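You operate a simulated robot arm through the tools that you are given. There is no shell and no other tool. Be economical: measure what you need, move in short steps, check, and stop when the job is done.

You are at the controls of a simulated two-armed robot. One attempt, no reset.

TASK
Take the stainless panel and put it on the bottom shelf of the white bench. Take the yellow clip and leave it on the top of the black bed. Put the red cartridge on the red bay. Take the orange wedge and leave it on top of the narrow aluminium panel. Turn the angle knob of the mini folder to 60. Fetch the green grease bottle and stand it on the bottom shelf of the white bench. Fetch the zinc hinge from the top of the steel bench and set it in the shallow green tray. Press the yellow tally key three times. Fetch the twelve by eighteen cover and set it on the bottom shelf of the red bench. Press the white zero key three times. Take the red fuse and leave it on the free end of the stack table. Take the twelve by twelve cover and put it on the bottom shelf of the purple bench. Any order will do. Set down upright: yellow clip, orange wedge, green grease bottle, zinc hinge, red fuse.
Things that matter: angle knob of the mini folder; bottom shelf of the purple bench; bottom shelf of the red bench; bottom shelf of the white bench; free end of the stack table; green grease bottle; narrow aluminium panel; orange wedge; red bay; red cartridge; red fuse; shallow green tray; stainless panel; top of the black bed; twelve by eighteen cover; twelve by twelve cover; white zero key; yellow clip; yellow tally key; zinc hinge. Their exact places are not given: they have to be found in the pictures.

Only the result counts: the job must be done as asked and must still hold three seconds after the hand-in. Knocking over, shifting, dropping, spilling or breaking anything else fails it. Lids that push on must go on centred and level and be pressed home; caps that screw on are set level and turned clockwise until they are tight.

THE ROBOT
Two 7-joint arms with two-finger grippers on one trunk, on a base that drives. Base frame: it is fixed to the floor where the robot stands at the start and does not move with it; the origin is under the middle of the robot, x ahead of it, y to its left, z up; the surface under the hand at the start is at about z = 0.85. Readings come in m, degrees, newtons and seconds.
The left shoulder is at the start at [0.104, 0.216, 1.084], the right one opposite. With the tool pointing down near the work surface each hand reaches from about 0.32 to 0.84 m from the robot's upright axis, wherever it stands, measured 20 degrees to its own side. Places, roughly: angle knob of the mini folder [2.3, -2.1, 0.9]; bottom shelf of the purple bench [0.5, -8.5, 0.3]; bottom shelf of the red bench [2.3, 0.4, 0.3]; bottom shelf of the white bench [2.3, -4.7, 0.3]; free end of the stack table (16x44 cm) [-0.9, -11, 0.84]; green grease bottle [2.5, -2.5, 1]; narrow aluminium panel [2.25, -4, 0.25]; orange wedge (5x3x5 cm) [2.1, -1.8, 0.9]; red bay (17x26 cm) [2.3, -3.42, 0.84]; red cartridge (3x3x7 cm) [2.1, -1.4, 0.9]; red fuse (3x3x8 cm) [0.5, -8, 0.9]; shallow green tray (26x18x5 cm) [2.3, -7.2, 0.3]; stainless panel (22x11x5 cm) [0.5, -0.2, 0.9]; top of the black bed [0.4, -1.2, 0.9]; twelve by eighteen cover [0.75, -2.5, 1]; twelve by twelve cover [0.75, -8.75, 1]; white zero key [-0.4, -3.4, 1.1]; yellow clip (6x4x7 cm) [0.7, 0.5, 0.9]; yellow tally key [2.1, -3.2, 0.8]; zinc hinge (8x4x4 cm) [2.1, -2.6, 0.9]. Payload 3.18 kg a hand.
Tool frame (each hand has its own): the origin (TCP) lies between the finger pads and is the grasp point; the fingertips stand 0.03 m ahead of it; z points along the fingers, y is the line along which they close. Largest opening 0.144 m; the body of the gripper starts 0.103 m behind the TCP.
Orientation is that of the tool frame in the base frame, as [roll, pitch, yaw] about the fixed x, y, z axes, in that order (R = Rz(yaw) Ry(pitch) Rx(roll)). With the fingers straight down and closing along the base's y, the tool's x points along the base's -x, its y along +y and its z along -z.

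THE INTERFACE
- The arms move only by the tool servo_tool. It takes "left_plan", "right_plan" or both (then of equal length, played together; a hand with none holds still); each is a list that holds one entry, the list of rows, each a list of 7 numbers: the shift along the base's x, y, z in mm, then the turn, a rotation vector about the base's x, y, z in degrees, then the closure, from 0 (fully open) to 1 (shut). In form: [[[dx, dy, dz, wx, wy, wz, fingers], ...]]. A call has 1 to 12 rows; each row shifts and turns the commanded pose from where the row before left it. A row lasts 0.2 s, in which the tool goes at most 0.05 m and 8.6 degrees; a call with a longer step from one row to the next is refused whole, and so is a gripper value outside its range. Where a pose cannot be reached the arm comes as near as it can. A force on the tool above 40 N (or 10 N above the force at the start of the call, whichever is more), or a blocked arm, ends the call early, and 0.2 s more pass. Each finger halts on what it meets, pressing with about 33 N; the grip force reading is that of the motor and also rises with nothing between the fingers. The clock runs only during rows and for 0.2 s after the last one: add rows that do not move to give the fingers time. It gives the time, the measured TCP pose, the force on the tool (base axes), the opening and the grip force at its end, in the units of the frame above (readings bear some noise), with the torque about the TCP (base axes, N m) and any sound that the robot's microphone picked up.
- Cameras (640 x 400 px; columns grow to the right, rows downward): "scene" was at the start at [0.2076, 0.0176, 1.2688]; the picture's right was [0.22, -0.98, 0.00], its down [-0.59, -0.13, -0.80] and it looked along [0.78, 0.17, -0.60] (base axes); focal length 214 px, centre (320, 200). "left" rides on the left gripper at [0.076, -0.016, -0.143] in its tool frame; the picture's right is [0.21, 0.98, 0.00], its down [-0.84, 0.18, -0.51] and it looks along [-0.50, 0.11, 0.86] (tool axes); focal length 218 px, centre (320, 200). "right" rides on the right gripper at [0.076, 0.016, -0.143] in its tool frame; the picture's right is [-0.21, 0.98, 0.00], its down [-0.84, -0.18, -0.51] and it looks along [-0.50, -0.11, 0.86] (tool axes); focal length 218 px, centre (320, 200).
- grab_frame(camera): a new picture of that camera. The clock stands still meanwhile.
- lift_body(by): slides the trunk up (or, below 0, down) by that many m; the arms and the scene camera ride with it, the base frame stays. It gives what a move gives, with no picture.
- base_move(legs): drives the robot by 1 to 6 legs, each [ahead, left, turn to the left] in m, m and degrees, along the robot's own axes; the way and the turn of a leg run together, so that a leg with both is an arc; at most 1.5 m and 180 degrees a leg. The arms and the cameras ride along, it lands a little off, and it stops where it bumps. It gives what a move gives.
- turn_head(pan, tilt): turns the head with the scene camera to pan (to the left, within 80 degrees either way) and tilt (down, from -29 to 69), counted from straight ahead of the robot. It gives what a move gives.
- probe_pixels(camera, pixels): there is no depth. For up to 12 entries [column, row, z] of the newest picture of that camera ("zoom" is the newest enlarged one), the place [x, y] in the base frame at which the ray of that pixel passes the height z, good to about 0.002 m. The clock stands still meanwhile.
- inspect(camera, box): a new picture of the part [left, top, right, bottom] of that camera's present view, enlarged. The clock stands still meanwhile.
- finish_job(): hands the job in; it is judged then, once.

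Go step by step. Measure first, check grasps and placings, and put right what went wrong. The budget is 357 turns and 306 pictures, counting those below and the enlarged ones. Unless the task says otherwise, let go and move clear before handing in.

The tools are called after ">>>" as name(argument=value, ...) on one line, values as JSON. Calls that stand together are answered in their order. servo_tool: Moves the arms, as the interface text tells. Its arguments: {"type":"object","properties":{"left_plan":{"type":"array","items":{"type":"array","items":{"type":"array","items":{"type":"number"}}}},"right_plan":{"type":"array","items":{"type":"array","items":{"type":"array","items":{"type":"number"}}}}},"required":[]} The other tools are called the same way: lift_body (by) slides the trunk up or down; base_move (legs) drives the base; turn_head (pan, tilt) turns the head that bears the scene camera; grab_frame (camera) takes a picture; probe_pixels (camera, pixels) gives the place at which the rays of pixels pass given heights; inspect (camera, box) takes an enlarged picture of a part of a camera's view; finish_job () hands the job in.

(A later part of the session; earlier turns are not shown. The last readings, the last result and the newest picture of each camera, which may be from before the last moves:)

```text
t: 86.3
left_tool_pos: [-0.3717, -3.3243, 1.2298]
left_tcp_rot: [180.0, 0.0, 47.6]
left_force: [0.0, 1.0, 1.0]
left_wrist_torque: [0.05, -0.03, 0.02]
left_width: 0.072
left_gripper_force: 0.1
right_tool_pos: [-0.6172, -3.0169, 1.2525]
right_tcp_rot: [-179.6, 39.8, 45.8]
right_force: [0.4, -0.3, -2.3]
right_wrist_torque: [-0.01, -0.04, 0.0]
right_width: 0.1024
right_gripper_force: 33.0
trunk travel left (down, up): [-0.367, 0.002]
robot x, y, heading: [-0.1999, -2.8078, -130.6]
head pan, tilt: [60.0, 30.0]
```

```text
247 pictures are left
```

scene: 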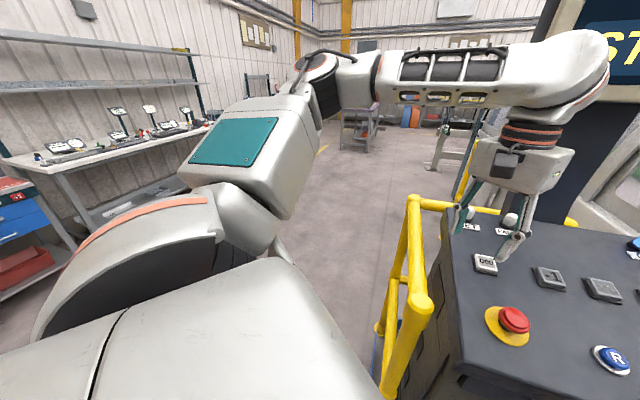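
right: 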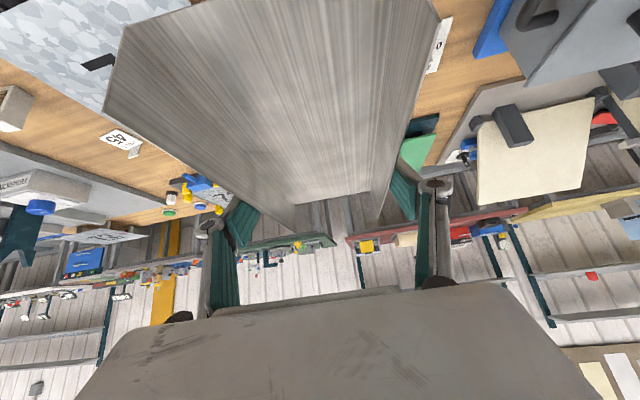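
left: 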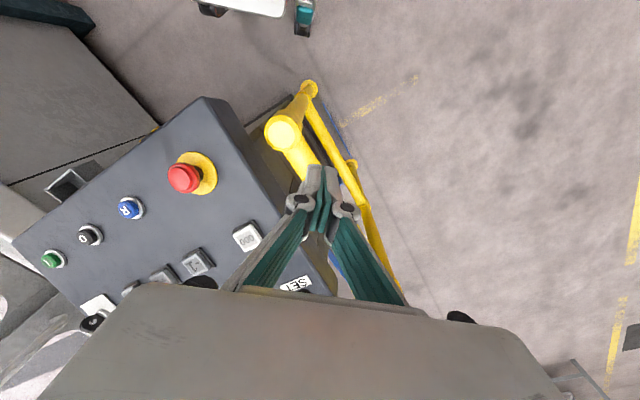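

Three clicks heard. I'll turn left to face the orange cart (heading 0) for the cover.

>>> base_move(legs=[[-0.1, 0, 0], [0, 0, 130]])

>>> turn_head(pan=15, tilt=35)

>>> grab_frame(camera="scene")

```text
t: 92.8
left_tool_pos: [0.3804, -2.5552, 1.2294]
left_tcp_rot: [-180.0, 0.0, 175.5]
left_force: [-0.4, -0.2, 0.0]
left_wrist_torque: [0.0, 0.01, 0.03]
left_width: 0.0719
left_gripper_force: 0.0
right_tool_pos: [0.2907, -2.9402, 1.2531]
right_tcp_rot: [-179.5, 39.9, 173.6]
right_force: [-0.2, -0.7, -2.8]
right_wrist_torque: [0.0, 0.03, 0.01]
right_width: 0.1026
right_gripper_force: 33.1
trunk travel left (down, up): [-0.367, 0.002]
robot x, y, heading: [-0.133, -2.7374, -2.6]
head pan, tilt: [60.0, 30.0]
```

```text
t: 93.9
left_tool_pos: [0.3806, -2.5545, 1.2289]
left_tcp_rot: [-180.0, 0.0, 175.4]
left_force: [0.2, 0.4, -0.7]
left_wrist_torque: [0.01, 0.01, 0.0]
left_width: 0.0723
left_gripper_force: 0.1
right_tool_pos: [0.2892, -2.9416, 1.2514]
right_tcp_rot: [-179.5, 39.9, 173.7]
right_force: [0.0, -0.2, -3.2]
right_wrist_torque: [0.03, 0.02, 0.03]
right_width: 0.1026
right_gripper_force: 33.2
trunk travel left (down, up): [-0.367, 0.002]
robot x, y, heading: [-0.1318, -2.7347, -2.7]
head pan, tilt: [15.0, 35.0]
```

```text
246 pictures are left
```

scene: 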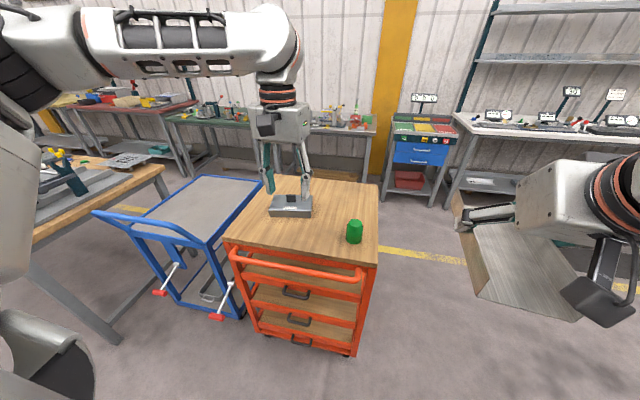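

>>> inspect(camera="scene", box=[220, 150, 380, 250])

>>> grab_frame(camera="left")

```text
4.00 times, centred on (300, 200) of scene
```

zoom: 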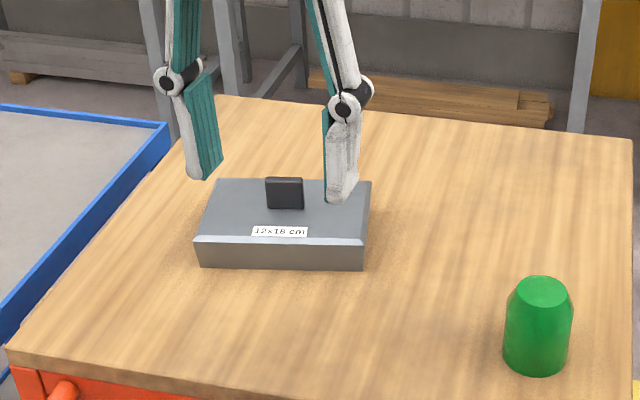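

```text
244 pictures are left
```

left: 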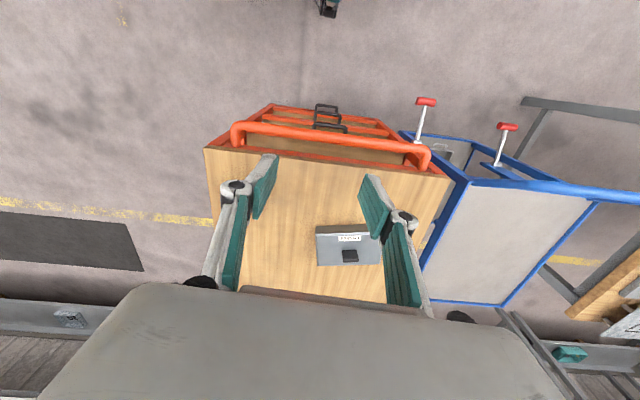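

>>> inspect(camera="left", box=[280, 200, 420, 290])

>>> probe_pixels(camera="scene", pixels=[[291, 195.5, 0.9], [291, 195.5, 0.95], [291, 195.5, 1.0], [270, 216.5, 0.88], [311, 217, 0.88], [270, 210, 0.92], [311, 210, 0.92]])

>>> probe_pixels(camera="left", pixels=[[350, 258, 0.9], [350, 258, 0.95], [350, 258, 1.0], [316, 227, 0.92], [367, 223, 0.92]])

```text
4.44 times, centred on (350, 245) of left
```

zoom: 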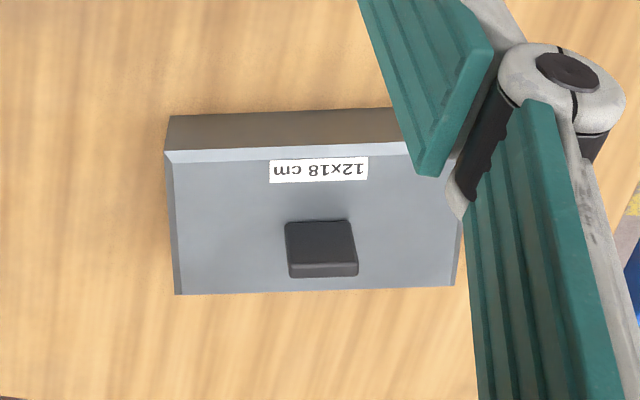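

```text
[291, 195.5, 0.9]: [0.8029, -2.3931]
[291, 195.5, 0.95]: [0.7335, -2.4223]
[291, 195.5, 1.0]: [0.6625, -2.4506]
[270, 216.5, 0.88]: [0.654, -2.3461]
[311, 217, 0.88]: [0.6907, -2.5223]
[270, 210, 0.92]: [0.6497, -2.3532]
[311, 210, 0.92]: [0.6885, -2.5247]
```

```text
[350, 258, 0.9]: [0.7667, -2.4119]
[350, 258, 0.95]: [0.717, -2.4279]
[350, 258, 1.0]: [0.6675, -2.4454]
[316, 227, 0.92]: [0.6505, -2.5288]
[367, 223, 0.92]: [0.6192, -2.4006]
```

>>> probe_pixels(camera="scene", pixels=[[300, 268, 0.85], [232, 250, 0.85], [225, 237, 0.88], [362, 275, 0.85], [378, 262, 0.88], [354, 240, 0.88], [380, 185, 0.88]])

>>> servo_tool(left_plan=[[[20, 20, 0, 0, 0, 2, 0.5], [10, 20, 0, 0, 0, 2, 0.5], [0, 20, 0, 0, 0, 0, 0.5]]])

>>> grab_frame(camera="left")

```text
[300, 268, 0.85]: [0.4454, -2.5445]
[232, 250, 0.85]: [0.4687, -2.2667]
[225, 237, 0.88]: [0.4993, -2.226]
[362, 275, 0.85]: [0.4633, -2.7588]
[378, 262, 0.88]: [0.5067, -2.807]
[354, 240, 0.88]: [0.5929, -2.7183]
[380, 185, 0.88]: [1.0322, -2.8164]
```

```text
t: 94.7
left_tool_pos: [0.412, -2.4939, 1.2298]
left_tcp_rot: [-180.0, 0.1, 179.6]
left_force: [-0.6, -0.2, 0.6]
left_wrist_torque: [-0.02, -0.01, 0.03]
left_width: 0.0723
left_gripper_force: 0.0
right_tool_pos: [0.2888, -2.9395, 1.2513]
right_tcp_rot: [-179.5, 39.9, 173.7]
right_force: [0.1, -0.4, -2.4]
right_wrist_torque: [0.02, 0.03, 0.02]
right_width: 0.1026
right_gripper_force: 32.7
trunk travel left (down, up): [-0.367, 0.002]
robot x, y, heading: [-0.1371, -2.7336, -2.7]
head pan, tilt: [15.0, 35.0]
```

```text
242 pictures are left
```

left: 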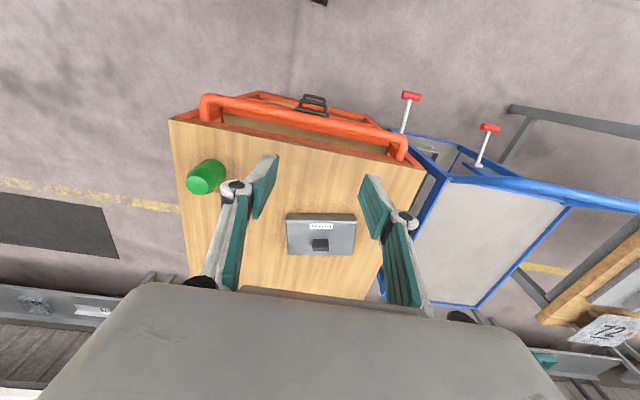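

The cart's near bar is at x≈0.45. I'll drive 0.2 m ahead and straighten.

>>> base_move(legs=[[0.2, 0.02, 2.7]])

>>> servo_tool(left_plan=[[[0, 0, -20, 0, -8, 0, 0.5], [0, 0, -20, 0, -8, 0, 0.5], [0, 0, 0, 0, -8, 0, 0.5], [0, 0, 0, 0, -8, 0, 0.5], [0, 0, 0, 0, -8, 0, 0.5]]])

>>> grab_frame(camera="scene")

>>> inspect(camera="scene", box=[220, 150, 380, 250])

>>> grab_frame(camera="left")

```text
t: 96.3
left_tool_pos: [0.5993, -2.4533, 1.2291]
left_tcp_rot: [-180.0, 0.0, -177.7]
left_force: [0.1, 0.0, 0.0]
left_wrist_torque: [-0.03, 0.03, -0.01]
left_width: 0.0718
left_gripper_force: 0.2
right_tool_pos: [0.4975, -2.9029, 1.2522]
right_tcp_rot: [-179.6, 39.9, 176.6]
right_force: [0.0, 0.4, -2.0]
right_wrist_torque: [0.0, 0.02, -0.01]
right_width: 0.1026
right_gripper_force: 33.0
trunk travel left (down, up): [-0.367, 0.002]
robot x, y, heading: [0.0668, -2.7178, 0.1]
head pan, tilt: [15.0, 35.0]
```

```text
t: 97.5
left_tool_pos: [0.5969, -2.4523, 1.1909]
left_tcp_rot: [-177.9, 40.0, -176.9]
left_force: [-0.1, -0.1, 0.3]
left_wrist_torque: [0.02, 0.0, 0.01]
left_width: 0.072
left_gripper_force: 0.0
right_tool_pos: [0.4984, -2.9026, 1.2517]
right_tcp_rot: [-179.5, 39.9, 176.5]
right_force: [-0.3, 0.3, -2.5]
right_wrist_torque: [0.02, 0.01, 0.0]
right_width: 0.1026
right_gripper_force: 32.9
trunk travel left (down, up): [-0.367, 0.002]
robot x, y, heading: [0.0675, -2.7169, 0.3]
head pan, tilt: [15.0, 35.0]
```

```text
241 pictures are left
```

scene: 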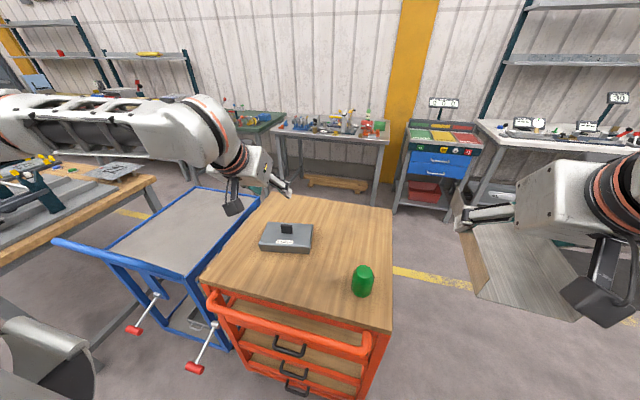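

```text
4.00 times, centred on (300, 200) of scene
```

zoom: 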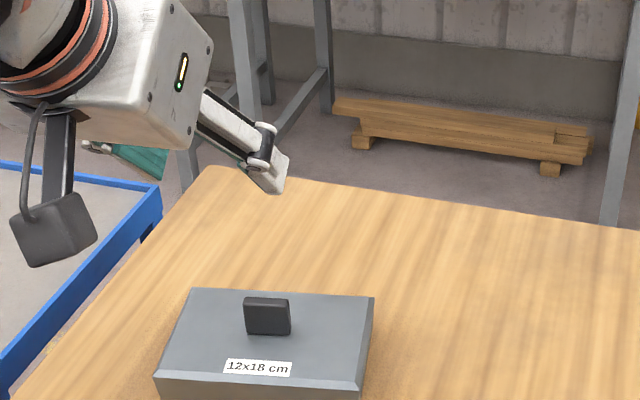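

```text
239 pictures are left
```

left: 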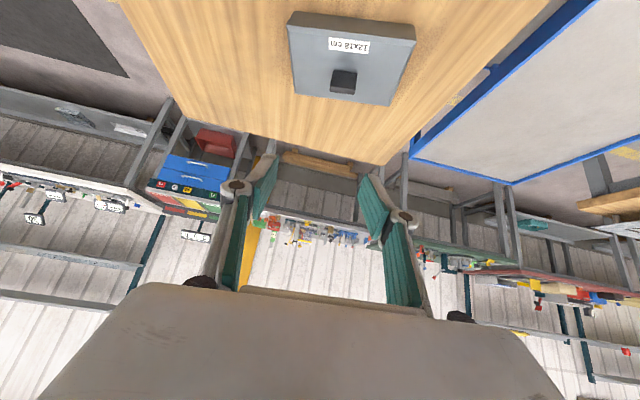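

>>> inspect(camera="left", box=[280, 0, 440, 120])

>>> probe_pixels(camera="scene", pixels=[[286.5, 225, 0.94], [286.5, 225, 0.96], [286.5, 225, 0.98], [286.5, 225, 1.0], [287, 233.5, 0.92], [287, 233.5, 0.94], [287, 233.5, 0.96]])

>>> probe_pixels(camera="left", pixels=[[343, 94, 0.94], [343, 94, 0.96], [343, 94, 0.98], [343, 94, 1.0], [346, 69, 0.92], [346, 69, 0.94], [346, 69, 0.96]])

```text
3.33 times, centred on (360, 60) of left
```

zoom: 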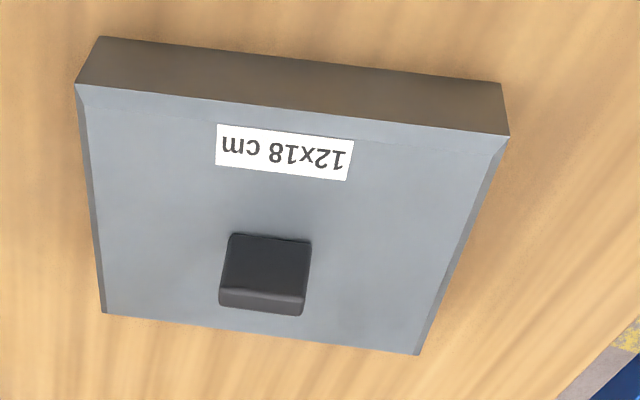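

```text
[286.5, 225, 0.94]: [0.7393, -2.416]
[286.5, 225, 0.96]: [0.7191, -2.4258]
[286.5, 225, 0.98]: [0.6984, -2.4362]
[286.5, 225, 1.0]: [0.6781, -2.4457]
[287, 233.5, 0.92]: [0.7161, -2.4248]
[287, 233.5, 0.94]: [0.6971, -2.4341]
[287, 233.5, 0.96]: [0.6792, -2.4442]
```

```text
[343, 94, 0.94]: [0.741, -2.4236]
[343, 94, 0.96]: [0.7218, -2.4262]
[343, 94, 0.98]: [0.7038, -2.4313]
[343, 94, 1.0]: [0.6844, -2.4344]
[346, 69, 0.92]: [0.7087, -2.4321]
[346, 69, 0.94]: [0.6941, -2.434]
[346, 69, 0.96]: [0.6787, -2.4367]
```

>>> probe_pixels(camera="zoom", pixels=[[77, 85, 0.92], [508, 135, 0.92], [77, 85, 0.94], [508, 135, 0.94], [100, 38, 0.89], [500, 85, 0.89], [100, 38, 0.87], [500, 85, 0.87], [224, 300, 0.96], [300, 310, 0.96]])

```text
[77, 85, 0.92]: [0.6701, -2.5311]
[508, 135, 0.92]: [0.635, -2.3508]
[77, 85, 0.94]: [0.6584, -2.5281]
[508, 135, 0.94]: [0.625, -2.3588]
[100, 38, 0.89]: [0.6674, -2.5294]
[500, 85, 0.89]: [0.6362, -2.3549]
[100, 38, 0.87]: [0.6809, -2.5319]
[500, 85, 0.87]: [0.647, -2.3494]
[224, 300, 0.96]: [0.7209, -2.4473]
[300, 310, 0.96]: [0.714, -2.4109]
```

The cover lies yawed ≈ +11°, with the knob at about (0.713, −2.43). I'll align the hand and come in above the knob.

>>> servo_tool(left_plan=[[[25, 5, -35, 0, 0, 8, 0.5], [25, 5, -35, 0, 0, 0, 0.5], [25, 5, -35, 0, 0, 0, 0.5], [23, 4, -35, 0, 0, 0, 0.5], [0, 0, -40, 0, 0, 0, 0.5], [0, 0, 0, 0, 0, 0, 0.5]]])

>>> grab_frame(camera="left")

>>> inspect(camera="scene", box=[200, 150, 360, 270])

```text
t: 98.9
left_tool_pos: [0.6967, -2.434, 1.01]
left_tcp_rot: [-178.0, 40.0, -169.0]
left_force: [0.4, 0.2, 0.4]
left_wrist_torque: [0.0, 0.04, 0.01]
left_width: 0.0719
left_gripper_force: 0.1
right_tool_pos: [0.4968, -2.904, 1.252]
right_tcp_rot: [-179.5, 39.9, 176.5]
right_force: [0.1, 0.1, -2.9]
right_wrist_torque: [0.01, -0.02, -0.03]
right_width: 0.1028
right_gripper_force: 33.0
trunk travel left (down, up): [-0.367, 0.002]
robot x, y, heading: [0.0666, -2.7176, 0.4]
head pan, tilt: [15.0, 35.0]
```

```text
237 pictures are left
```

left: 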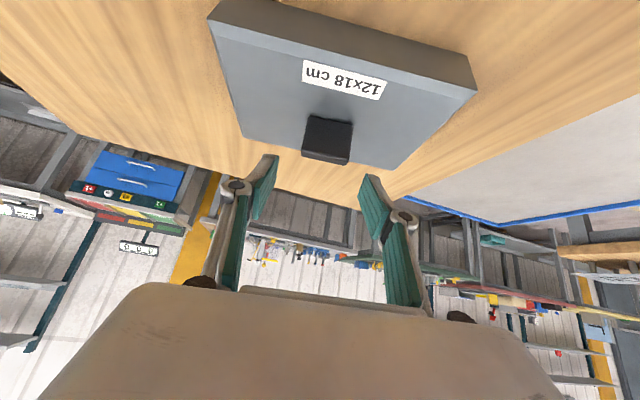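

```text
3.33 times, centred on (280, 210) of scene
```

zoom: 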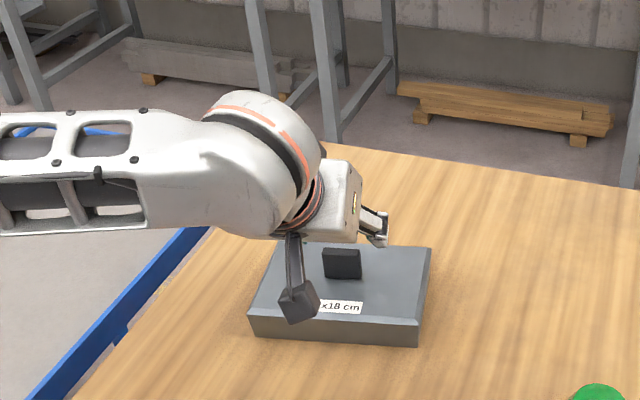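

>>> probe_pixels(camera="left", pixels=[[327, 158, 0.945], [327, 158, 0.955], [331, 118, 0.92], [331, 118, 0.93], [222, 37, 0.92], [474, 90, 0.92], [222, 37, 0.93], [474, 90, 0.93], [303, 155, 0.945], [351, 163, 0.945]])

```text
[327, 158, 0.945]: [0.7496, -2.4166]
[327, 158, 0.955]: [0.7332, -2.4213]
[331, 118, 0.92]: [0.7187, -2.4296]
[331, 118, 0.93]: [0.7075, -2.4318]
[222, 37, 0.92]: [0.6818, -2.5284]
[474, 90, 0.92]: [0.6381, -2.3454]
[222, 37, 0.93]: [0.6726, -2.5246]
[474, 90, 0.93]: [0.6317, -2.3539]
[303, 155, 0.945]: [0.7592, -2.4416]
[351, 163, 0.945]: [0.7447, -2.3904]
```

The top of the cover is z≈0.926 and the knob (≈33 mm wide) stands to ≈0.97 at (0.712, −2.43). I'll descend astride the knob and grip.

>>> servo_tool(left_plan=[[[3, 1, -20, 0, 0, 1, 0.5], [0, 0, -20, 0, 0, 0, 0.5], [0, 0, -7, 0, 0, 0, 0.5], [0, 0, 0, 0, 0, 0, 0.5]]])

>>> inspect(camera="scene", box=[240, 190, 340, 260])

>>> grab_frame(camera="left")

```text
t: 100.0
left_tool_pos: [0.7035, -2.4338, 0.9734]
left_tcp_rot: [-177.9, 41.4, -167.9]
left_force: [-5.1, -1.7, 20.2]
left_wrist_torque: [0.75, -0.13, -0.05]
left_width: 0.039
left_gripper_force: 32.9
right_tool_pos: [0.4964, -2.9042, 1.2529]
right_tcp_rot: [-179.6, 39.8, 176.4]
right_force: [0.2, 0.2, -2.4]
right_wrist_torque: [-0.03, 0.03, -0.02]
right_width: 0.1026
right_gripper_force: 33.0
trunk travel left (down, up): [-0.367, 0.002]
robot x, y, heading: [0.0693, -2.7193, 0.0]
head pan, tilt: [15.0, 35.0]
stopped in row 4 (left hand): the force on the tool passed its limit at 46 N (the readings are from after the stop); the commanded pose is now the measured one
```

```text
5.71 times, centred on (290, 225) of scene
```

zoom: 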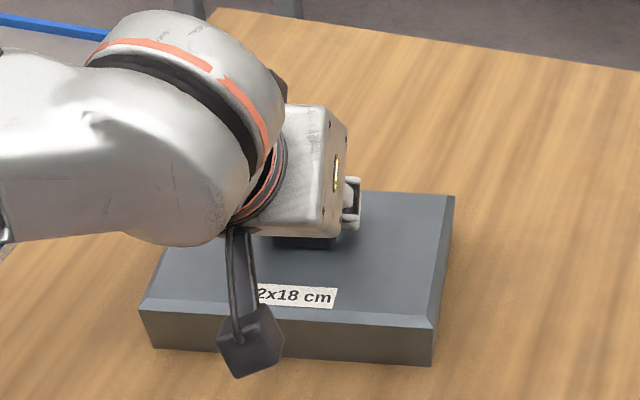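

```text
234 pictures are left
```

left: 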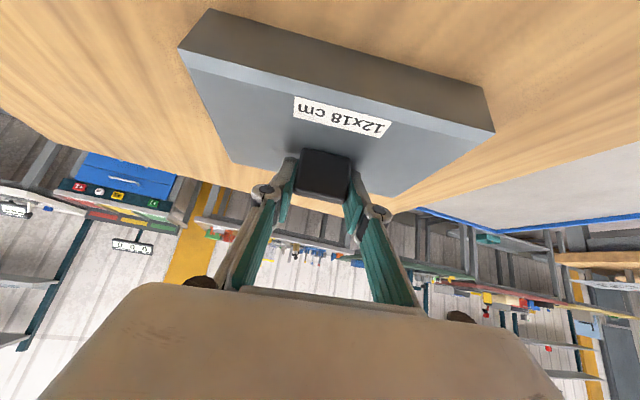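

The fingertips touched the cover and the fingers now hold the knob at 39 mm with 33 N. I'll close fully and lift gently.

>>> servo_tool(left_plan=[[[0, 0, 2, 0, 0, 0, 1], [0, 0, 0, 0, 0, 0, 1], [0, 0, 10, 0, 0, 0, 1], [0, 0, 20, 0, 0, 0, 1], [0, 0, 30, 0, 0, 0, 1], [0, 0, 0, 0, 0, 0, 1]]])

>>> grab_frame(camera="scene")

>>> grab_frame(camera="left")

```text
t: 101.4
left_tool_pos: [0.703, -2.4303, 1.0281]
left_tcp_rot: [-178.2, 40.8, -168.0]
left_force: [0.3, -0.1, -2.9]
left_wrist_torque: [-0.01, 0.04, 0.0]
left_width: 0.0382
left_gripper_force: 33.0
right_tool_pos: [0.4985, -2.9023, 1.2518]
right_tcp_rot: [-179.6, 39.9, 176.4]
right_force: [0.9, -0.7, -3.3]
right_wrist_torque: [-0.01, 0.03, -0.01]
right_width: 0.1026
right_gripper_force: 32.8
trunk travel left (down, up): [-0.367, 0.002]
robot x, y, heading: [0.0687, -2.717, 0.1]
head pan, tilt: [15.0, 35.0]
```

```text
233 pictures are left
```

scene: 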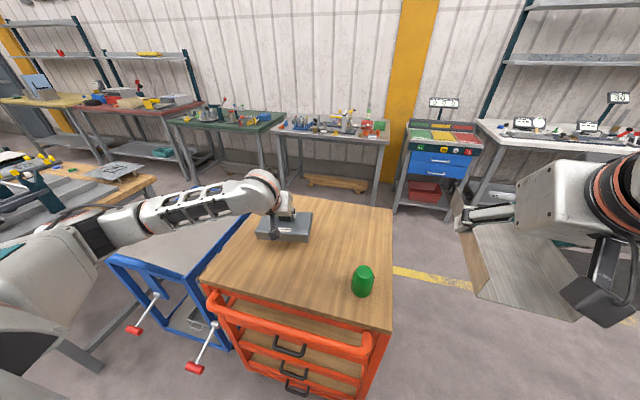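

```text
232 pictures are left
```

left: 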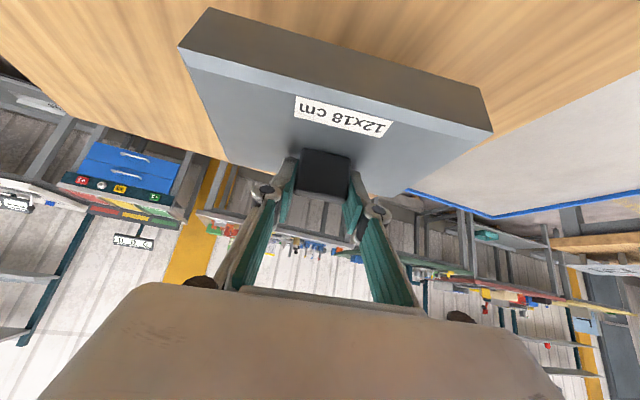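

The cover is held level. I'll raise it, then thread between cart and kiosk into the aisle.

>>> servo_tool(left_plan=[[[0, 0, 40, 0, 0, 0, 1], [0, 0, 45, 0, 0, 0, 1], [-30, 0, 45, 0, 0, 0, 1], [-40, 0, 20, 0, 0, 0, 1], [-40, -10, 0, 0, 0, 0, 1], [-40, -10, 0, 0, 0, 0, 1], [-30, -10, 0, 0, 0, 0, 1]]])

>>> base_move(legs=[[0, -0.33, 0], [0.35, -0.35, 0], [0.9, -0.15, 0]])

>>> turn_head(pan=-10, tilt=35)

>>> grab_frame(camera="scene")

```text
refused: row 3 steps farther than a row can; nothing moved
```

```text
t: 112.5
left_tool_pos: [1.9591, -3.237, 1.0284]
left_tcp_rot: [-178.3, 40.8, -167.2]
left_force: [0.6, 0.6, -2.7]
left_wrist_torque: [-0.02, 0.01, 0.01]
left_width: 0.0384
left_gripper_force: 32.9
right_tool_pos: [1.7598, -3.7103, 1.2512]
right_tcp_rot: [-179.5, 39.8, 177.3]
right_force: [-0.1, -0.2, -2.7]
right_wrist_torque: [0.0, 0.0, 0.03]
right_width: 0.1025
right_gripper_force: 32.6
trunk travel left (down, up): [-0.367, 0.002]
robot x, y, heading: [1.3282, -3.5318, 1.2]
head pan, tilt: [15.0, 35.0]
```

```text
t: 113.4
left_tool_pos: [1.9588, -3.237, 1.0298]
left_tcp_rot: [-178.1, 40.8, -167.2]
left_force: [-0.2, 0.4, -3.5]
left_wrist_torque: [0.0, -0.01, 0.04]
left_width: 0.0385
left_gripper_force: 33.2
right_tool_pos: [1.7574, -3.7122, 1.2529]
right_tcp_rot: [-179.4, 39.9, 177.1]
right_force: [-0.2, 0.1, -2.8]
right_wrist_torque: [-0.01, 0.01, 0.02]
right_width: 0.1025
right_gripper_force: 33.0
trunk travel left (down, up): [-0.367, 0.002]
robot x, y, heading: [1.3252, -3.5316, 1.2]
head pan, tilt: [-10.0, 35.0]
```

```text
231 pictures are left
```

scene: 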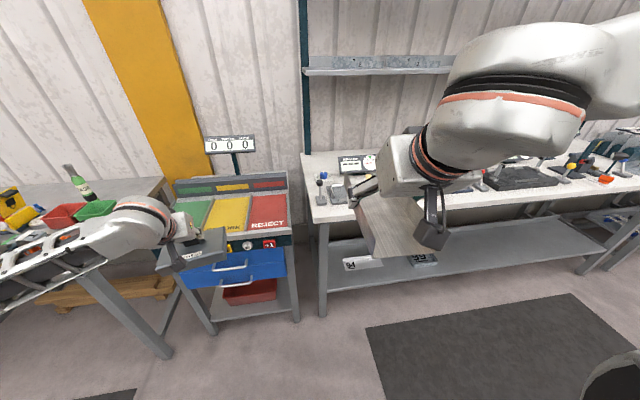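

The arm raise was refused, so the hand rode forward unraised; nothing was struck according to forces. I'll raise and pull in the left hand, then look back at the cart and down at the shelf.

>>> servo_tool(left_plan=[[[0, 0, 40, 0, 0, 0, 1], [-20, 0, 40, 0, 0, 0, 1], [-30, 0, 35, 0, 0, 0, 1], [-40, 0, 10, 0, 0, 0, 1], [-40, -10, 0, 0, 0, 0, 1], [-40, -10, 0, 0, 0, 0, 1], [-30, -10, 0, 0, 0, 0, 1]]])

>>> base_move(legs=[[-0.15, -0.5, 0]])

>>> turn_head(pan=-5, tilt=45)

>>> grab_frame(camera="scene")

>>> turn_head(pan=80, tilt=30)

>>> grab_frame(camera="scene")

```text
t: 115.0
left_tool_pos: [1.7968, -3.2726, 1.1618]
left_tcp_rot: [-178.4, 40.7, -167.2]
left_force: [-0.1, -0.4, -2.8]
left_wrist_torque: [0.0, 0.03, 0.03]
left_width: 0.0386
left_gripper_force: 32.7
left hand out of reach, approached as far as the arm can: row 6, 7
right_tool_pos: [1.7601, -3.7118, 1.2513]
right_tcp_rot: [-179.6, 39.9, 177.2]
right_force: [-0.1, -1.2, -2.3]
right_wrist_torque: [0.0, 0.0, 0.01]
right_width: 0.1025
right_gripper_force: 32.9
trunk travel left (down, up): [-0.367, 0.002]
robot x, y, heading: [1.3274, -3.5294, 1.2]
head pan, tilt: [-10.0, 35.0]
```

```text
t: 119.8
left_tool_pos: [1.6536, -3.7711, 1.1616]
left_tcp_rot: [-178.3, 40.8, -167.4]
left_force: [0.3, -0.1, -2.1]
left_wrist_torque: [0.03, -0.04, 0.01]
left_width: 0.0381
left_gripper_force: 33.4
right_tool_pos: [1.615, -4.2102, 1.2522]
right_tcp_rot: [-179.6, 39.9, 177.0]
right_force: [-0.2, 0.0, -2.6]
right_wrist_torque: [-0.01, 0.03, 0.03]
right_width: 0.1023
right_gripper_force: 33.1
trunk travel left (down, up): [-0.367, 0.002]
robot x, y, heading: [1.1847, -4.0289, 0.7]
head pan, tilt: [-10.0, 35.0]
```

```text
t: 120.5
left_tool_pos: [1.6535, -3.7707, 1.1623]
left_tcp_rot: [-178.4, 40.7, -167.5]
left_force: [0.2, -0.1, -2.7]
left_wrist_torque: [0.0, -0.02, -0.01]
left_width: 0.0385
left_gripper_force: 33.3
right_tool_pos: [1.6149, -4.2101, 1.2524]
right_tcp_rot: [-179.5, 39.9, 177.1]
right_force: [0.0, -0.2, -2.3]
right_wrist_torque: [-0.01, 0.04, -0.02]
right_width: 0.1027
right_gripper_force: 33.1
trunk travel left (down, up): [-0.367, 0.002]
robot x, y, heading: [1.1789, -4.0288, 0.9]
head pan, tilt: [-5.0, 45.0]
```

```text
230 pictures are left
```

scene: 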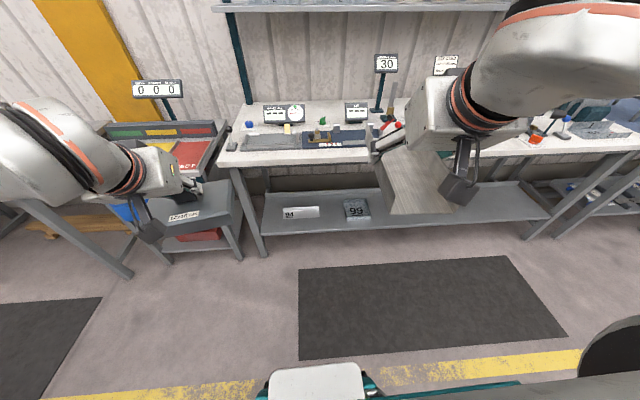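

```text
t: 122.1
left_tool_pos: [1.6542, -3.771, 1.1617]
left_tcp_rot: [-178.3, 40.8, -167.5]
left_force: [-0.9, -1.0, -2.3]
left_wrist_torque: [-0.02, 0.01, -0.05]
left_width: 0.0385
left_gripper_force: 32.9
right_tool_pos: [1.6158, -4.2096, 1.2537]
right_tcp_rot: [-179.5, 39.9, 177.1]
right_force: [0.5, 0.3, -2.6]
right_wrist_torque: [-0.03, 0.02, -0.02]
right_width: 0.1025
right_gripper_force: 33.1
trunk travel left (down, up): [-0.367, 0.002]
robot x, y, heading: [1.1821, -4.0304, 0.7]
head pan, tilt: [80.0, 30.0]
```

```text
229 pictures are left
```

scene: 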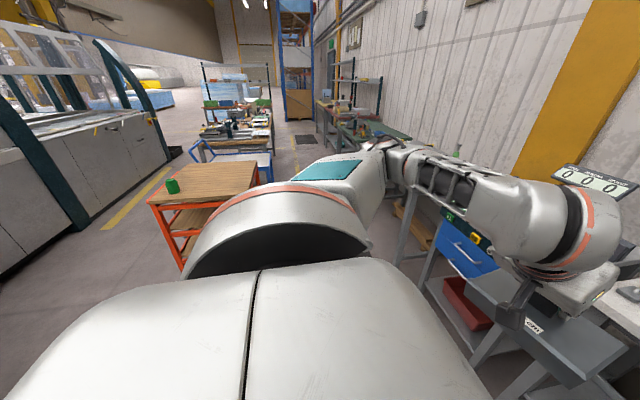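

The green item on the cart is still standing. I'll move to face the white bench's shelf and look at it.

>>> base_move(legs=[[0, -0.35, 0]])

>>> turn_head(pan=5, tilt=50)

>>> grab_frame(camera="scene")

>>> inspect(camera="scene", box=[160, 100, 400, 250])

```text
t: 125.7
left_tool_pos: [1.6602, -4.1123, 1.1624]
left_tcp_rot: [-178.4, 40.7, -167.8]
left_force: [0.6, -0.6, -3.3]
left_wrist_torque: [0.04, -0.01, -0.02]
left_width: 0.0387
left_gripper_force: 33.0
right_tool_pos: [1.6179, -4.5535, 1.2512]
right_tcp_rot: [-179.4, 39.9, 176.7]
right_force: [0.0, 0.9, -2.0]
right_wrist_torque: [0.02, 0.04, 0.0]
right_width: 0.1023
right_gripper_force: 33.3
trunk travel left (down, up): [-0.367, 0.002]
robot x, y, heading: [1.1901, -4.3691, 0.7]
head pan, tilt: [80.0, 30.0]
```

```text
t: 127.2
left_tool_pos: [1.6602, -4.1131, 1.162]
left_tcp_rot: [-178.3, 40.7, -167.6]
left_force: [0.3, -0.4, -2.7]
left_wrist_torque: [0.04, -0.01, 0.06]
left_width: 0.0386
left_gripper_force: 33.1
right_tool_pos: [1.6186, -4.552, 1.2512]
right_tcp_rot: [-179.5, 39.9, 176.6]
right_force: [0.8, 0.5, -2.3]
right_wrist_torque: [-0.02, -0.01, -0.02]
right_width: 0.1026
right_gripper_force: 33.3
trunk travel left (down, up): [-0.367, 0.002]
robot x, y, heading: [1.1821, -4.369, 0.5]
head pan, tilt: [5.0, 50.0]
```

```text
228 pictures are left
```

scene: 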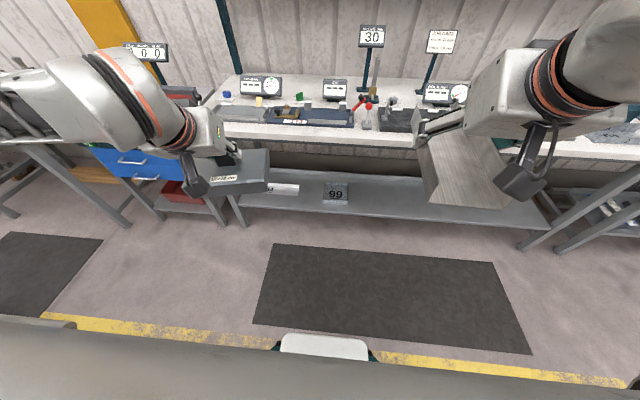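

```text
2.67 times, centred on (280, 175) of scene
```

zoom: 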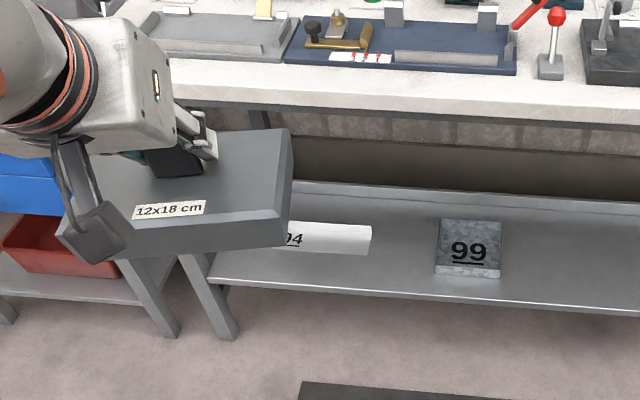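

>>> probe_pixels(camera="scene", pixels=[[300, 211, 0.25], [300, 211, 0.3], [300, 174, 0.25], [300, 174, 0.3], [345, 136, 0.82], [345, 140, 0.8], [336, 190, 0.27], [285, 190, 0.27], [490, 225, 0.25], [245, 207, 0.25], [235, 226, 0.0], [530, 249, 0.0]])

```text
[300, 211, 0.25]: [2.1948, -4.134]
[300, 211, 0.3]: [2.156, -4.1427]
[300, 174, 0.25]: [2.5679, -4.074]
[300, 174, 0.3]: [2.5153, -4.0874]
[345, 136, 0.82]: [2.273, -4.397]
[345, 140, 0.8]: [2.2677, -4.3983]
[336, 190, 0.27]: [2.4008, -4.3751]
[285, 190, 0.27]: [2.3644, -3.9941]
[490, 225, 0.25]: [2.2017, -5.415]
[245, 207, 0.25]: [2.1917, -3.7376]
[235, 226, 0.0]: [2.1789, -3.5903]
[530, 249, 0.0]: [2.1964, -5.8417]
```

The shelf front edge is at x≈2.19, z≈0.25–0.3, with panels 94 and 99 near y −4.0 and −4.38. I'll shift right, lower the trunk fully, and lower the right hand.

>>> base_move(legs=[[0, -0.28, 0]])

>>> lift_body(by=-0.36)

>>> servo_tool(right_plan=[[[0, 0, -45, 0, 0, 0, 1], [0, 0, -45, 0, 0, 0, 1], [0, 0, -45, 0, 0, 0, 1], [0, 0, -45, 0, 0, 0, 1], [0, 0, -45, 0, 0, 0, 1], [0, 0, -45, 0, 0, 0, 1], [0, 0, -45, 0, 0, 0, 1], [0, 0, -45, 0, 0, 0, 1], [0, 0, -45, 0, 0, 0, 1], [0, 0, -30, 0, 0, 0, 1]]])

>>> grab_frame(camera="scene")

>>> grab_frame(camera="right")

```text
t: 130.2
left_tool_pos: [1.6624, -4.3912, 1.1614]
left_tcp_rot: [-178.3, 40.7, -167.9]
left_force: [0.4, 0.3, -2.3]
left_wrist_torque: [-0.03, -0.03, 0.01]
left_width: 0.0383
left_gripper_force: 33.4
right_tool_pos: [1.6191, -4.8282, 1.2513]
right_tcp_rot: [-179.5, 39.9, 176.6]
right_force: [-0.2, -0.3, -2.1]
right_wrist_torque: [-0.01, -0.01, -0.03]
right_width: 0.1027
right_gripper_force: 33.2
trunk travel left (down, up): [-0.367, 0.002]
robot x, y, heading: [1.1887, -4.6451, 0.0]
head pan, tilt: [5.0, 50.0]
```

```text
t: 133.7
left_tool_pos: [1.5749, -4.3916, 0.5105]
left_tcp_rot: [172.7, -7.3, -170.7]
left_force: [0.5, 0.4, -3.0]
left_wrist_torque: [0.02, -0.12, 0.02]
left_width: 0.0386
left_gripper_force: 33.3
right_tool_pos: [1.6262, -4.8296, 0.6343]
right_tcp_rot: [-176.8, -4.5, 177.4]
right_force: [0.0, 0.5, -2.2]
right_wrist_torque: [0.04, -0.04, 0.01]
right_width: 0.1027
right_gripper_force: 33.0
trunk travel left (down, up): [-0.007, 0.362]
robot x, y, heading: [1.1939, -4.6446, 0.5]
head pan, tilt: [5.0, 50.0]
```

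```text
t: 135.9
left_tool_pos: [1.5745, -4.3907, 0.5109]
left_tcp_rot: [172.9, -7.3, -170.7]
left_force: [-0.3, 0.2, -4.3]
left_wrist_torque: [0.01, -0.11, -0.03]
left_width: 0.0387
left_gripper_force: 33.0
right_tool_pos: [1.6269, -4.8311, 0.1955]
right_tcp_rot: [-176.9, -4.5, 177.4]
right_force: [-0.6, -1.0, -1.6]
right_wrist_torque: [0.01, -0.07, -0.03]
right_width: 0.1026
right_gripper_force: 33.2
trunk travel left (down, up): [-0.007, 0.362]
robot x, y, heading: [1.1917, -4.6413, 0.5]
head pan, tilt: [5.0, 50.0]
```

```text
226 pictures are left
```

scene: 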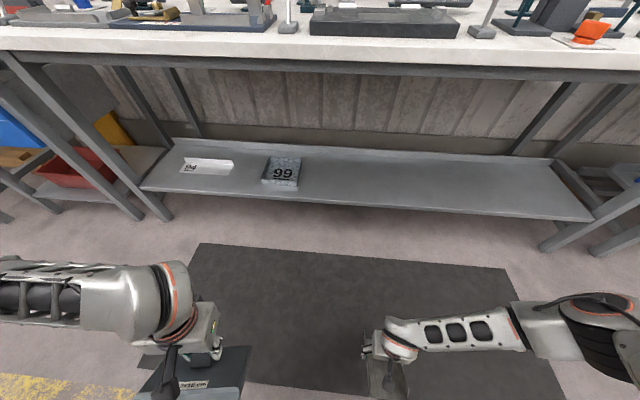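

```text
225 pictures are left
```

right: 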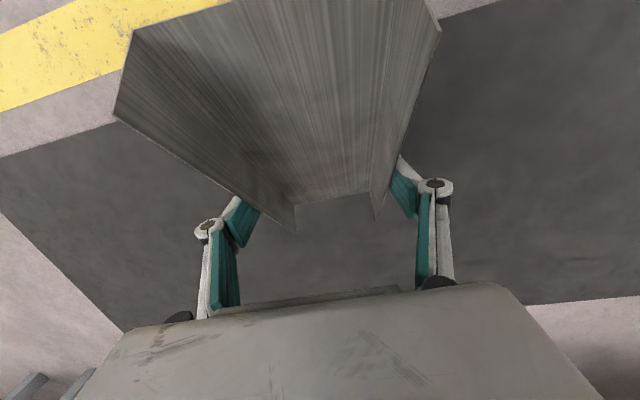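

Lowering the trunk also swung both hands (pitch fell by ~45°), though both still hold their loads. I'll bring the right hand back up to tilt and height, and the left too.

>>> servo_tool(right_plan=[[[0, 0, 40, 0, 0, 0, 1], [0, 0, 40, 0, -7, 0, 1], [0, 0, 40, 0, -7.5, 0, 1], [0, 0, 40, 0, -7.5, 0, 1], [0, 0, 40, 0, -7.5, 0, 1], [0, 0, 20, 0, -7.5, 0, 1], [0, 0, 0, 0, -7.4, 0, 1], [0, 0, 0, 0, 0, 0, 1]]], left_plan=[[[0, 0, 40, 0, 0, 0, 1], [0, 0, 40, 0, -8, 0, 1], [0, 0, 40, 0, -8, 0, 1], [0, 0, 40, 0, -8, 0, 1], [0, 0, 40, 0, -8, 0, 1], [0, 0, 20, 0, -8, 0, 1], [0, 0, 0, 0, -8, 0, 1], [0, 0, 0, 0, 0, 0, 1]]])

>>> grab_frame(camera="scene")

>>> grab_frame(camera="right")

>>> grab_frame(camera="left")

```text
t: 137.5
left_tool_pos: [1.7742, -4.4792, 0.6884]
left_tcp_rot: [-179.0, 38.0, -168.4]
left_force: [0.2, 0.3, -3.3]
left_wrist_torque: [0.03, -0.01, 0.01]
left_width: 0.0384
left_gripper_force: 32.6
left hand out of reach, approached as far as the arm can: row 1, 2, 3, 4, 5, 6, 7
right_tool_pos: [1.7098, -4.805, 0.4717]
right_tcp_rot: [-178.3, 35.7, 162.6]
right_force: [-0.7, -0.6, -3.1]
right_wrist_torque: [-0.01, 0.0, 0.02]
right_width: 0.1026
right_gripper_force: 32.8
right hand out of reach, approached as far as the arm can: row 3, 4, 5, 6, 7
trunk travel left (down, up): [-0.007, 0.362]
robot x, y, heading: [1.1892, -4.6433, 0.3]
head pan, tilt: [5.0, 50.0]
stopped in row 7 (right hand): the arm was blocked; the commanded pose is now the measured one
```

```text
224 pictures are left
```

scene: 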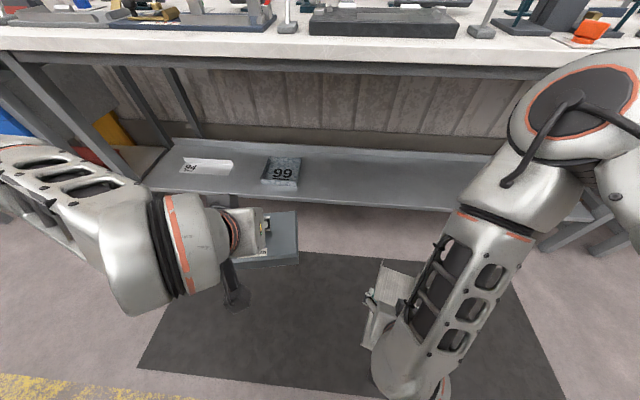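

```text
223 pictures are left
```

right: 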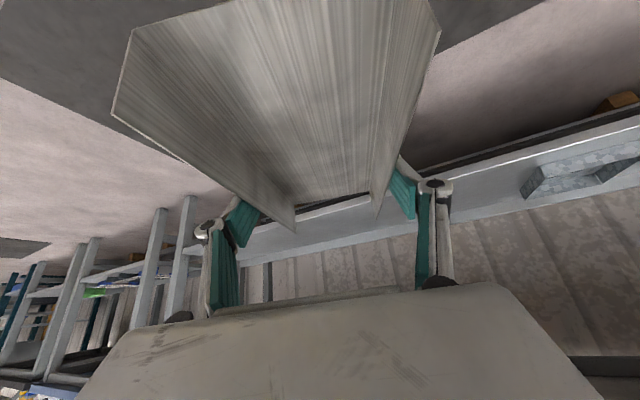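

```text
222 pictures are left
```

left: 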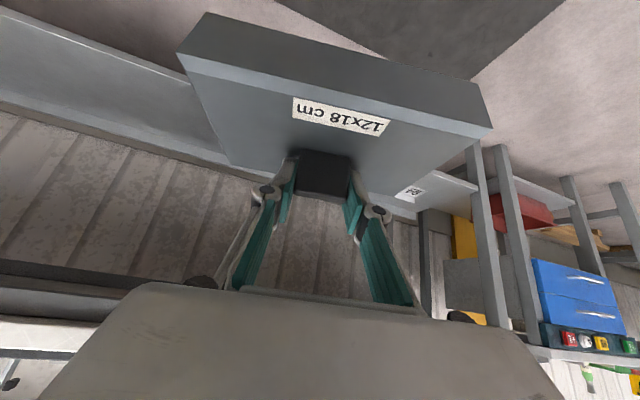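

Close in, the tilted pose is out of reach; extending helps. I'll push the right hand outward while correcting yaw and pitch.

>>> servo_tool(right_plan=[[[40, 0, -10, 0, 0, 0, 1], [40, 0, -10, 0, 0, 5, 1], [40, 0, -10, 0, 0, 5, 1], [20, 0, -10, 0, -2, 4.5, 1], [0, 0, 0, 0, -2.5, 0, 1], [0, 0, 0, 0, 0, 0, 1]]])

>>> grab_frame(camera="scene")

```text
t: 138.9
left_tool_pos: [1.7738, -4.4784, 0.6905]
left_tcp_rot: [-178.7, 38.1, -168.3]
left_force: [-0.3, 1.1, -2.9]
left_wrist_torque: [-0.03, -0.02, 0.0]
left_width: 0.0386
left_gripper_force: 32.7
right_tool_pos: [1.8846, -4.754, 0.4638]
right_tcp_rot: [-177.9, 39.8, 177.7]
right_force: [0.1, -1.5, -2.2]
right_wrist_torque: [-0.05, 0.05, 0.02]
right_width: 0.1023
right_gripper_force: 32.7
right hand out of reach, approached as far as the arm can: row 2, 3, 4, 5
trunk travel left (down, up): [-0.007, 0.362]
robot x, y, heading: [1.1881, -4.6459, 0.4]
head pan, tilt: [5.0, 50.0]
```

```text
221 pictures are left
```

scene: 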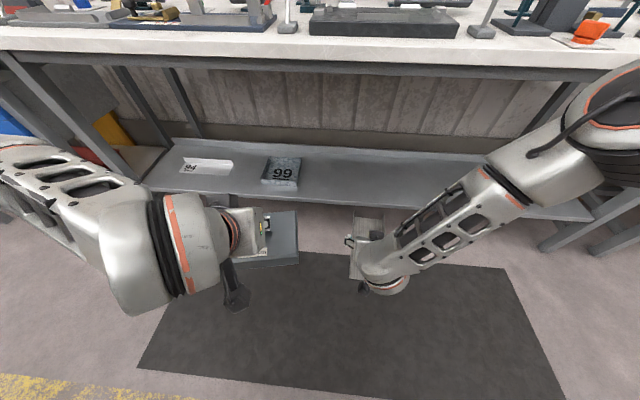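

>>> probe_pixels(camera="scene", pixels=[[281, 172, 0.2], [281, 172, 0.25], [281, 172, 0.3], [350, 203, 0.2], [350, 203, 0.25], [350, 203, 0.3], [205, 166, 0.25], [350, 154, 0.25], [350, 68, 0.8]])

>>> inspect(camera="scene", box=[130, 120, 450, 250])

```text
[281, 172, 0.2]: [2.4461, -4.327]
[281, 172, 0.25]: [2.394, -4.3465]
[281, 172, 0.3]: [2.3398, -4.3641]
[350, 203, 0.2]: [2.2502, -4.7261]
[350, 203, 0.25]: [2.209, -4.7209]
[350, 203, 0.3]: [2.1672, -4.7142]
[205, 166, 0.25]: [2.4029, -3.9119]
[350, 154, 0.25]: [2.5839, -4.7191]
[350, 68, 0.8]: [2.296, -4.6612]
```

```text
2.00 times, centred on (290, 185) of scene
```

zoom: 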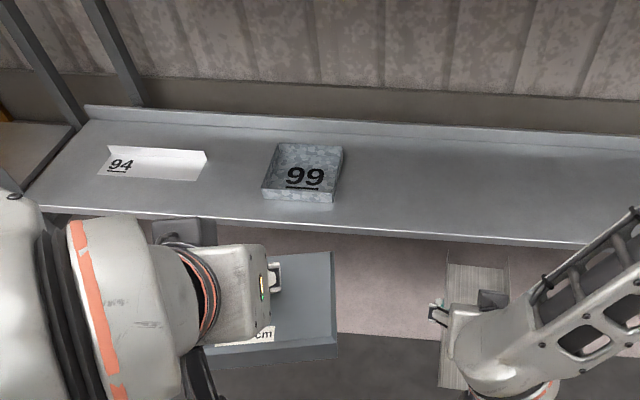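

I'll swing the left hand with the cover out to the left side and lower the right hand to z 0.40.

>>> servo_tool(left_plan=[[[-20, 40, 10, 0, 0, 5, 1], [-20, 40, 10, 0, 0, 5, 1], [-30, 38, 10, 0, 0, 5, 1], [-30, 38, 0, 0, 0, 5, 1], [-30, 38, 0, 0, 0, 5, 1], [-30, 38, 0, 0, 0, 5, 1], [-35, 30, 0, 0, 0, 5, 1], [-35, 30, 0, 0, 0, 5, 1], [-30, 20, 0, 0, 0, 5, 1]]], right_plan=[[[0, 0, -10, 0, 0, 0, 1], [0, 0, -10, 0, 0, 0, 1], [0, 0, -10, 0, 0, 0, 1], [0, 0, -10, 0, 0, 0, 1], [0, 0, -10, 0, 0, 0, 1], [0, 0, -10, 0, 0, 0, 1], [0, 0, 0, 0, 0, 0, 1], [0, 0, 0, 0, 0, 0, 1], [0, 0, 0, 0, 0, 0, 1]]])

>>> grab_frame(camera="scene")

```text
t: 140.9
left_tool_pos: [1.7565, -4.2028, 0.7225]
left_tcp_rot: [-178.8, 37.8, -123.4]
left_force: [-0.9, -0.2, -2.5]
left_wrist_torque: [-0.02, -0.01, -0.01]
left_width: 0.0386
left_gripper_force: 32.8
left hand out of reach, approached as far as the arm can: row 1, 2, 3, 4, 5, 6, 7, 8, 9
right_tool_pos: [1.8984, -4.7291, 0.4209]
right_tcp_rot: [-178.3, 40.0, 177.7]
right_force: [0.8, -0.3, -3.6]
right_wrist_torque: [0.04, 0.01, -0.02]
right_width: 0.1023
right_gripper_force: 32.7
right hand out of reach, approached as far as the arm can: row 1, 2, 3, 4, 5, 6
trunk travel left (down, up): [-0.007, 0.362]
robot x, y, heading: [1.1921, -4.6475, 0.0]
head pan, tilt: [5.0, 50.0]
```

```text
219 pictures are left
```

scene: 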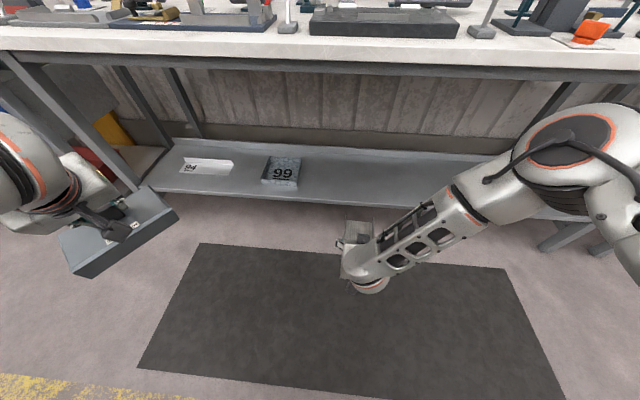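

I'll turn the left hand straight down so it can come closer in, moving it back.

>>> servo_tool(left_plan=[[[-20, 0, 0, -6.3, 4.2, 0, 1], [-25, 0, 0, -6.3, 4.2, 0, 1], [-25, 0, 10, -6.3, 4.2, 0, 1], [-25, 0, 10, -6.3, 4.2, 0, 1], [-25, 0, 10, -6.3, 4.2, 0, 1], [-25, 0, 10, 0, 0, 0, 1], [-25, 0, 10, 0, 0, 0, 1], [-25, 0, 10, 0, 0, 0, 1]]])

>>> grab_frame(camera="scene")

```text
t: 142.7
left_tool_pos: [1.575, -4.1906, 0.791]
left_tcp_rot: [-179.0, 0.0, -123.4]
left_force: [-0.7, -0.5, -2.8]
left_wrist_torque: [0.11, -0.07, 0.02]
left_width: 0.0386
left_gripper_force: 32.9
left hand out of reach, approached as far as the arm can: row 7, 8
right_tool_pos: [1.8991, -4.7308, 0.4219]
right_tcp_rot: [-178.4, 40.2, 177.6]
right_force: [-0.1, -0.3, -1.5]
right_wrist_torque: [0.0, 0.0, 0.02]
right_width: 0.1021
right_gripper_force: 33.2
trunk travel left (down, up): [-0.007, 0.362]
robot x, y, heading: [1.188, -4.6434, 0.6]
head pan, tilt: [5.0, 50.0]
```

```text
218 pictures are left
```

scene: 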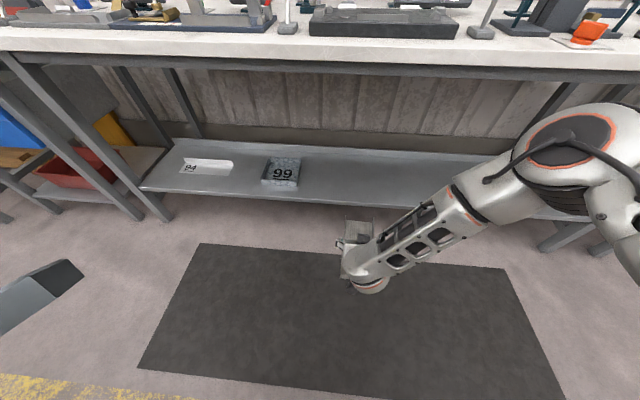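

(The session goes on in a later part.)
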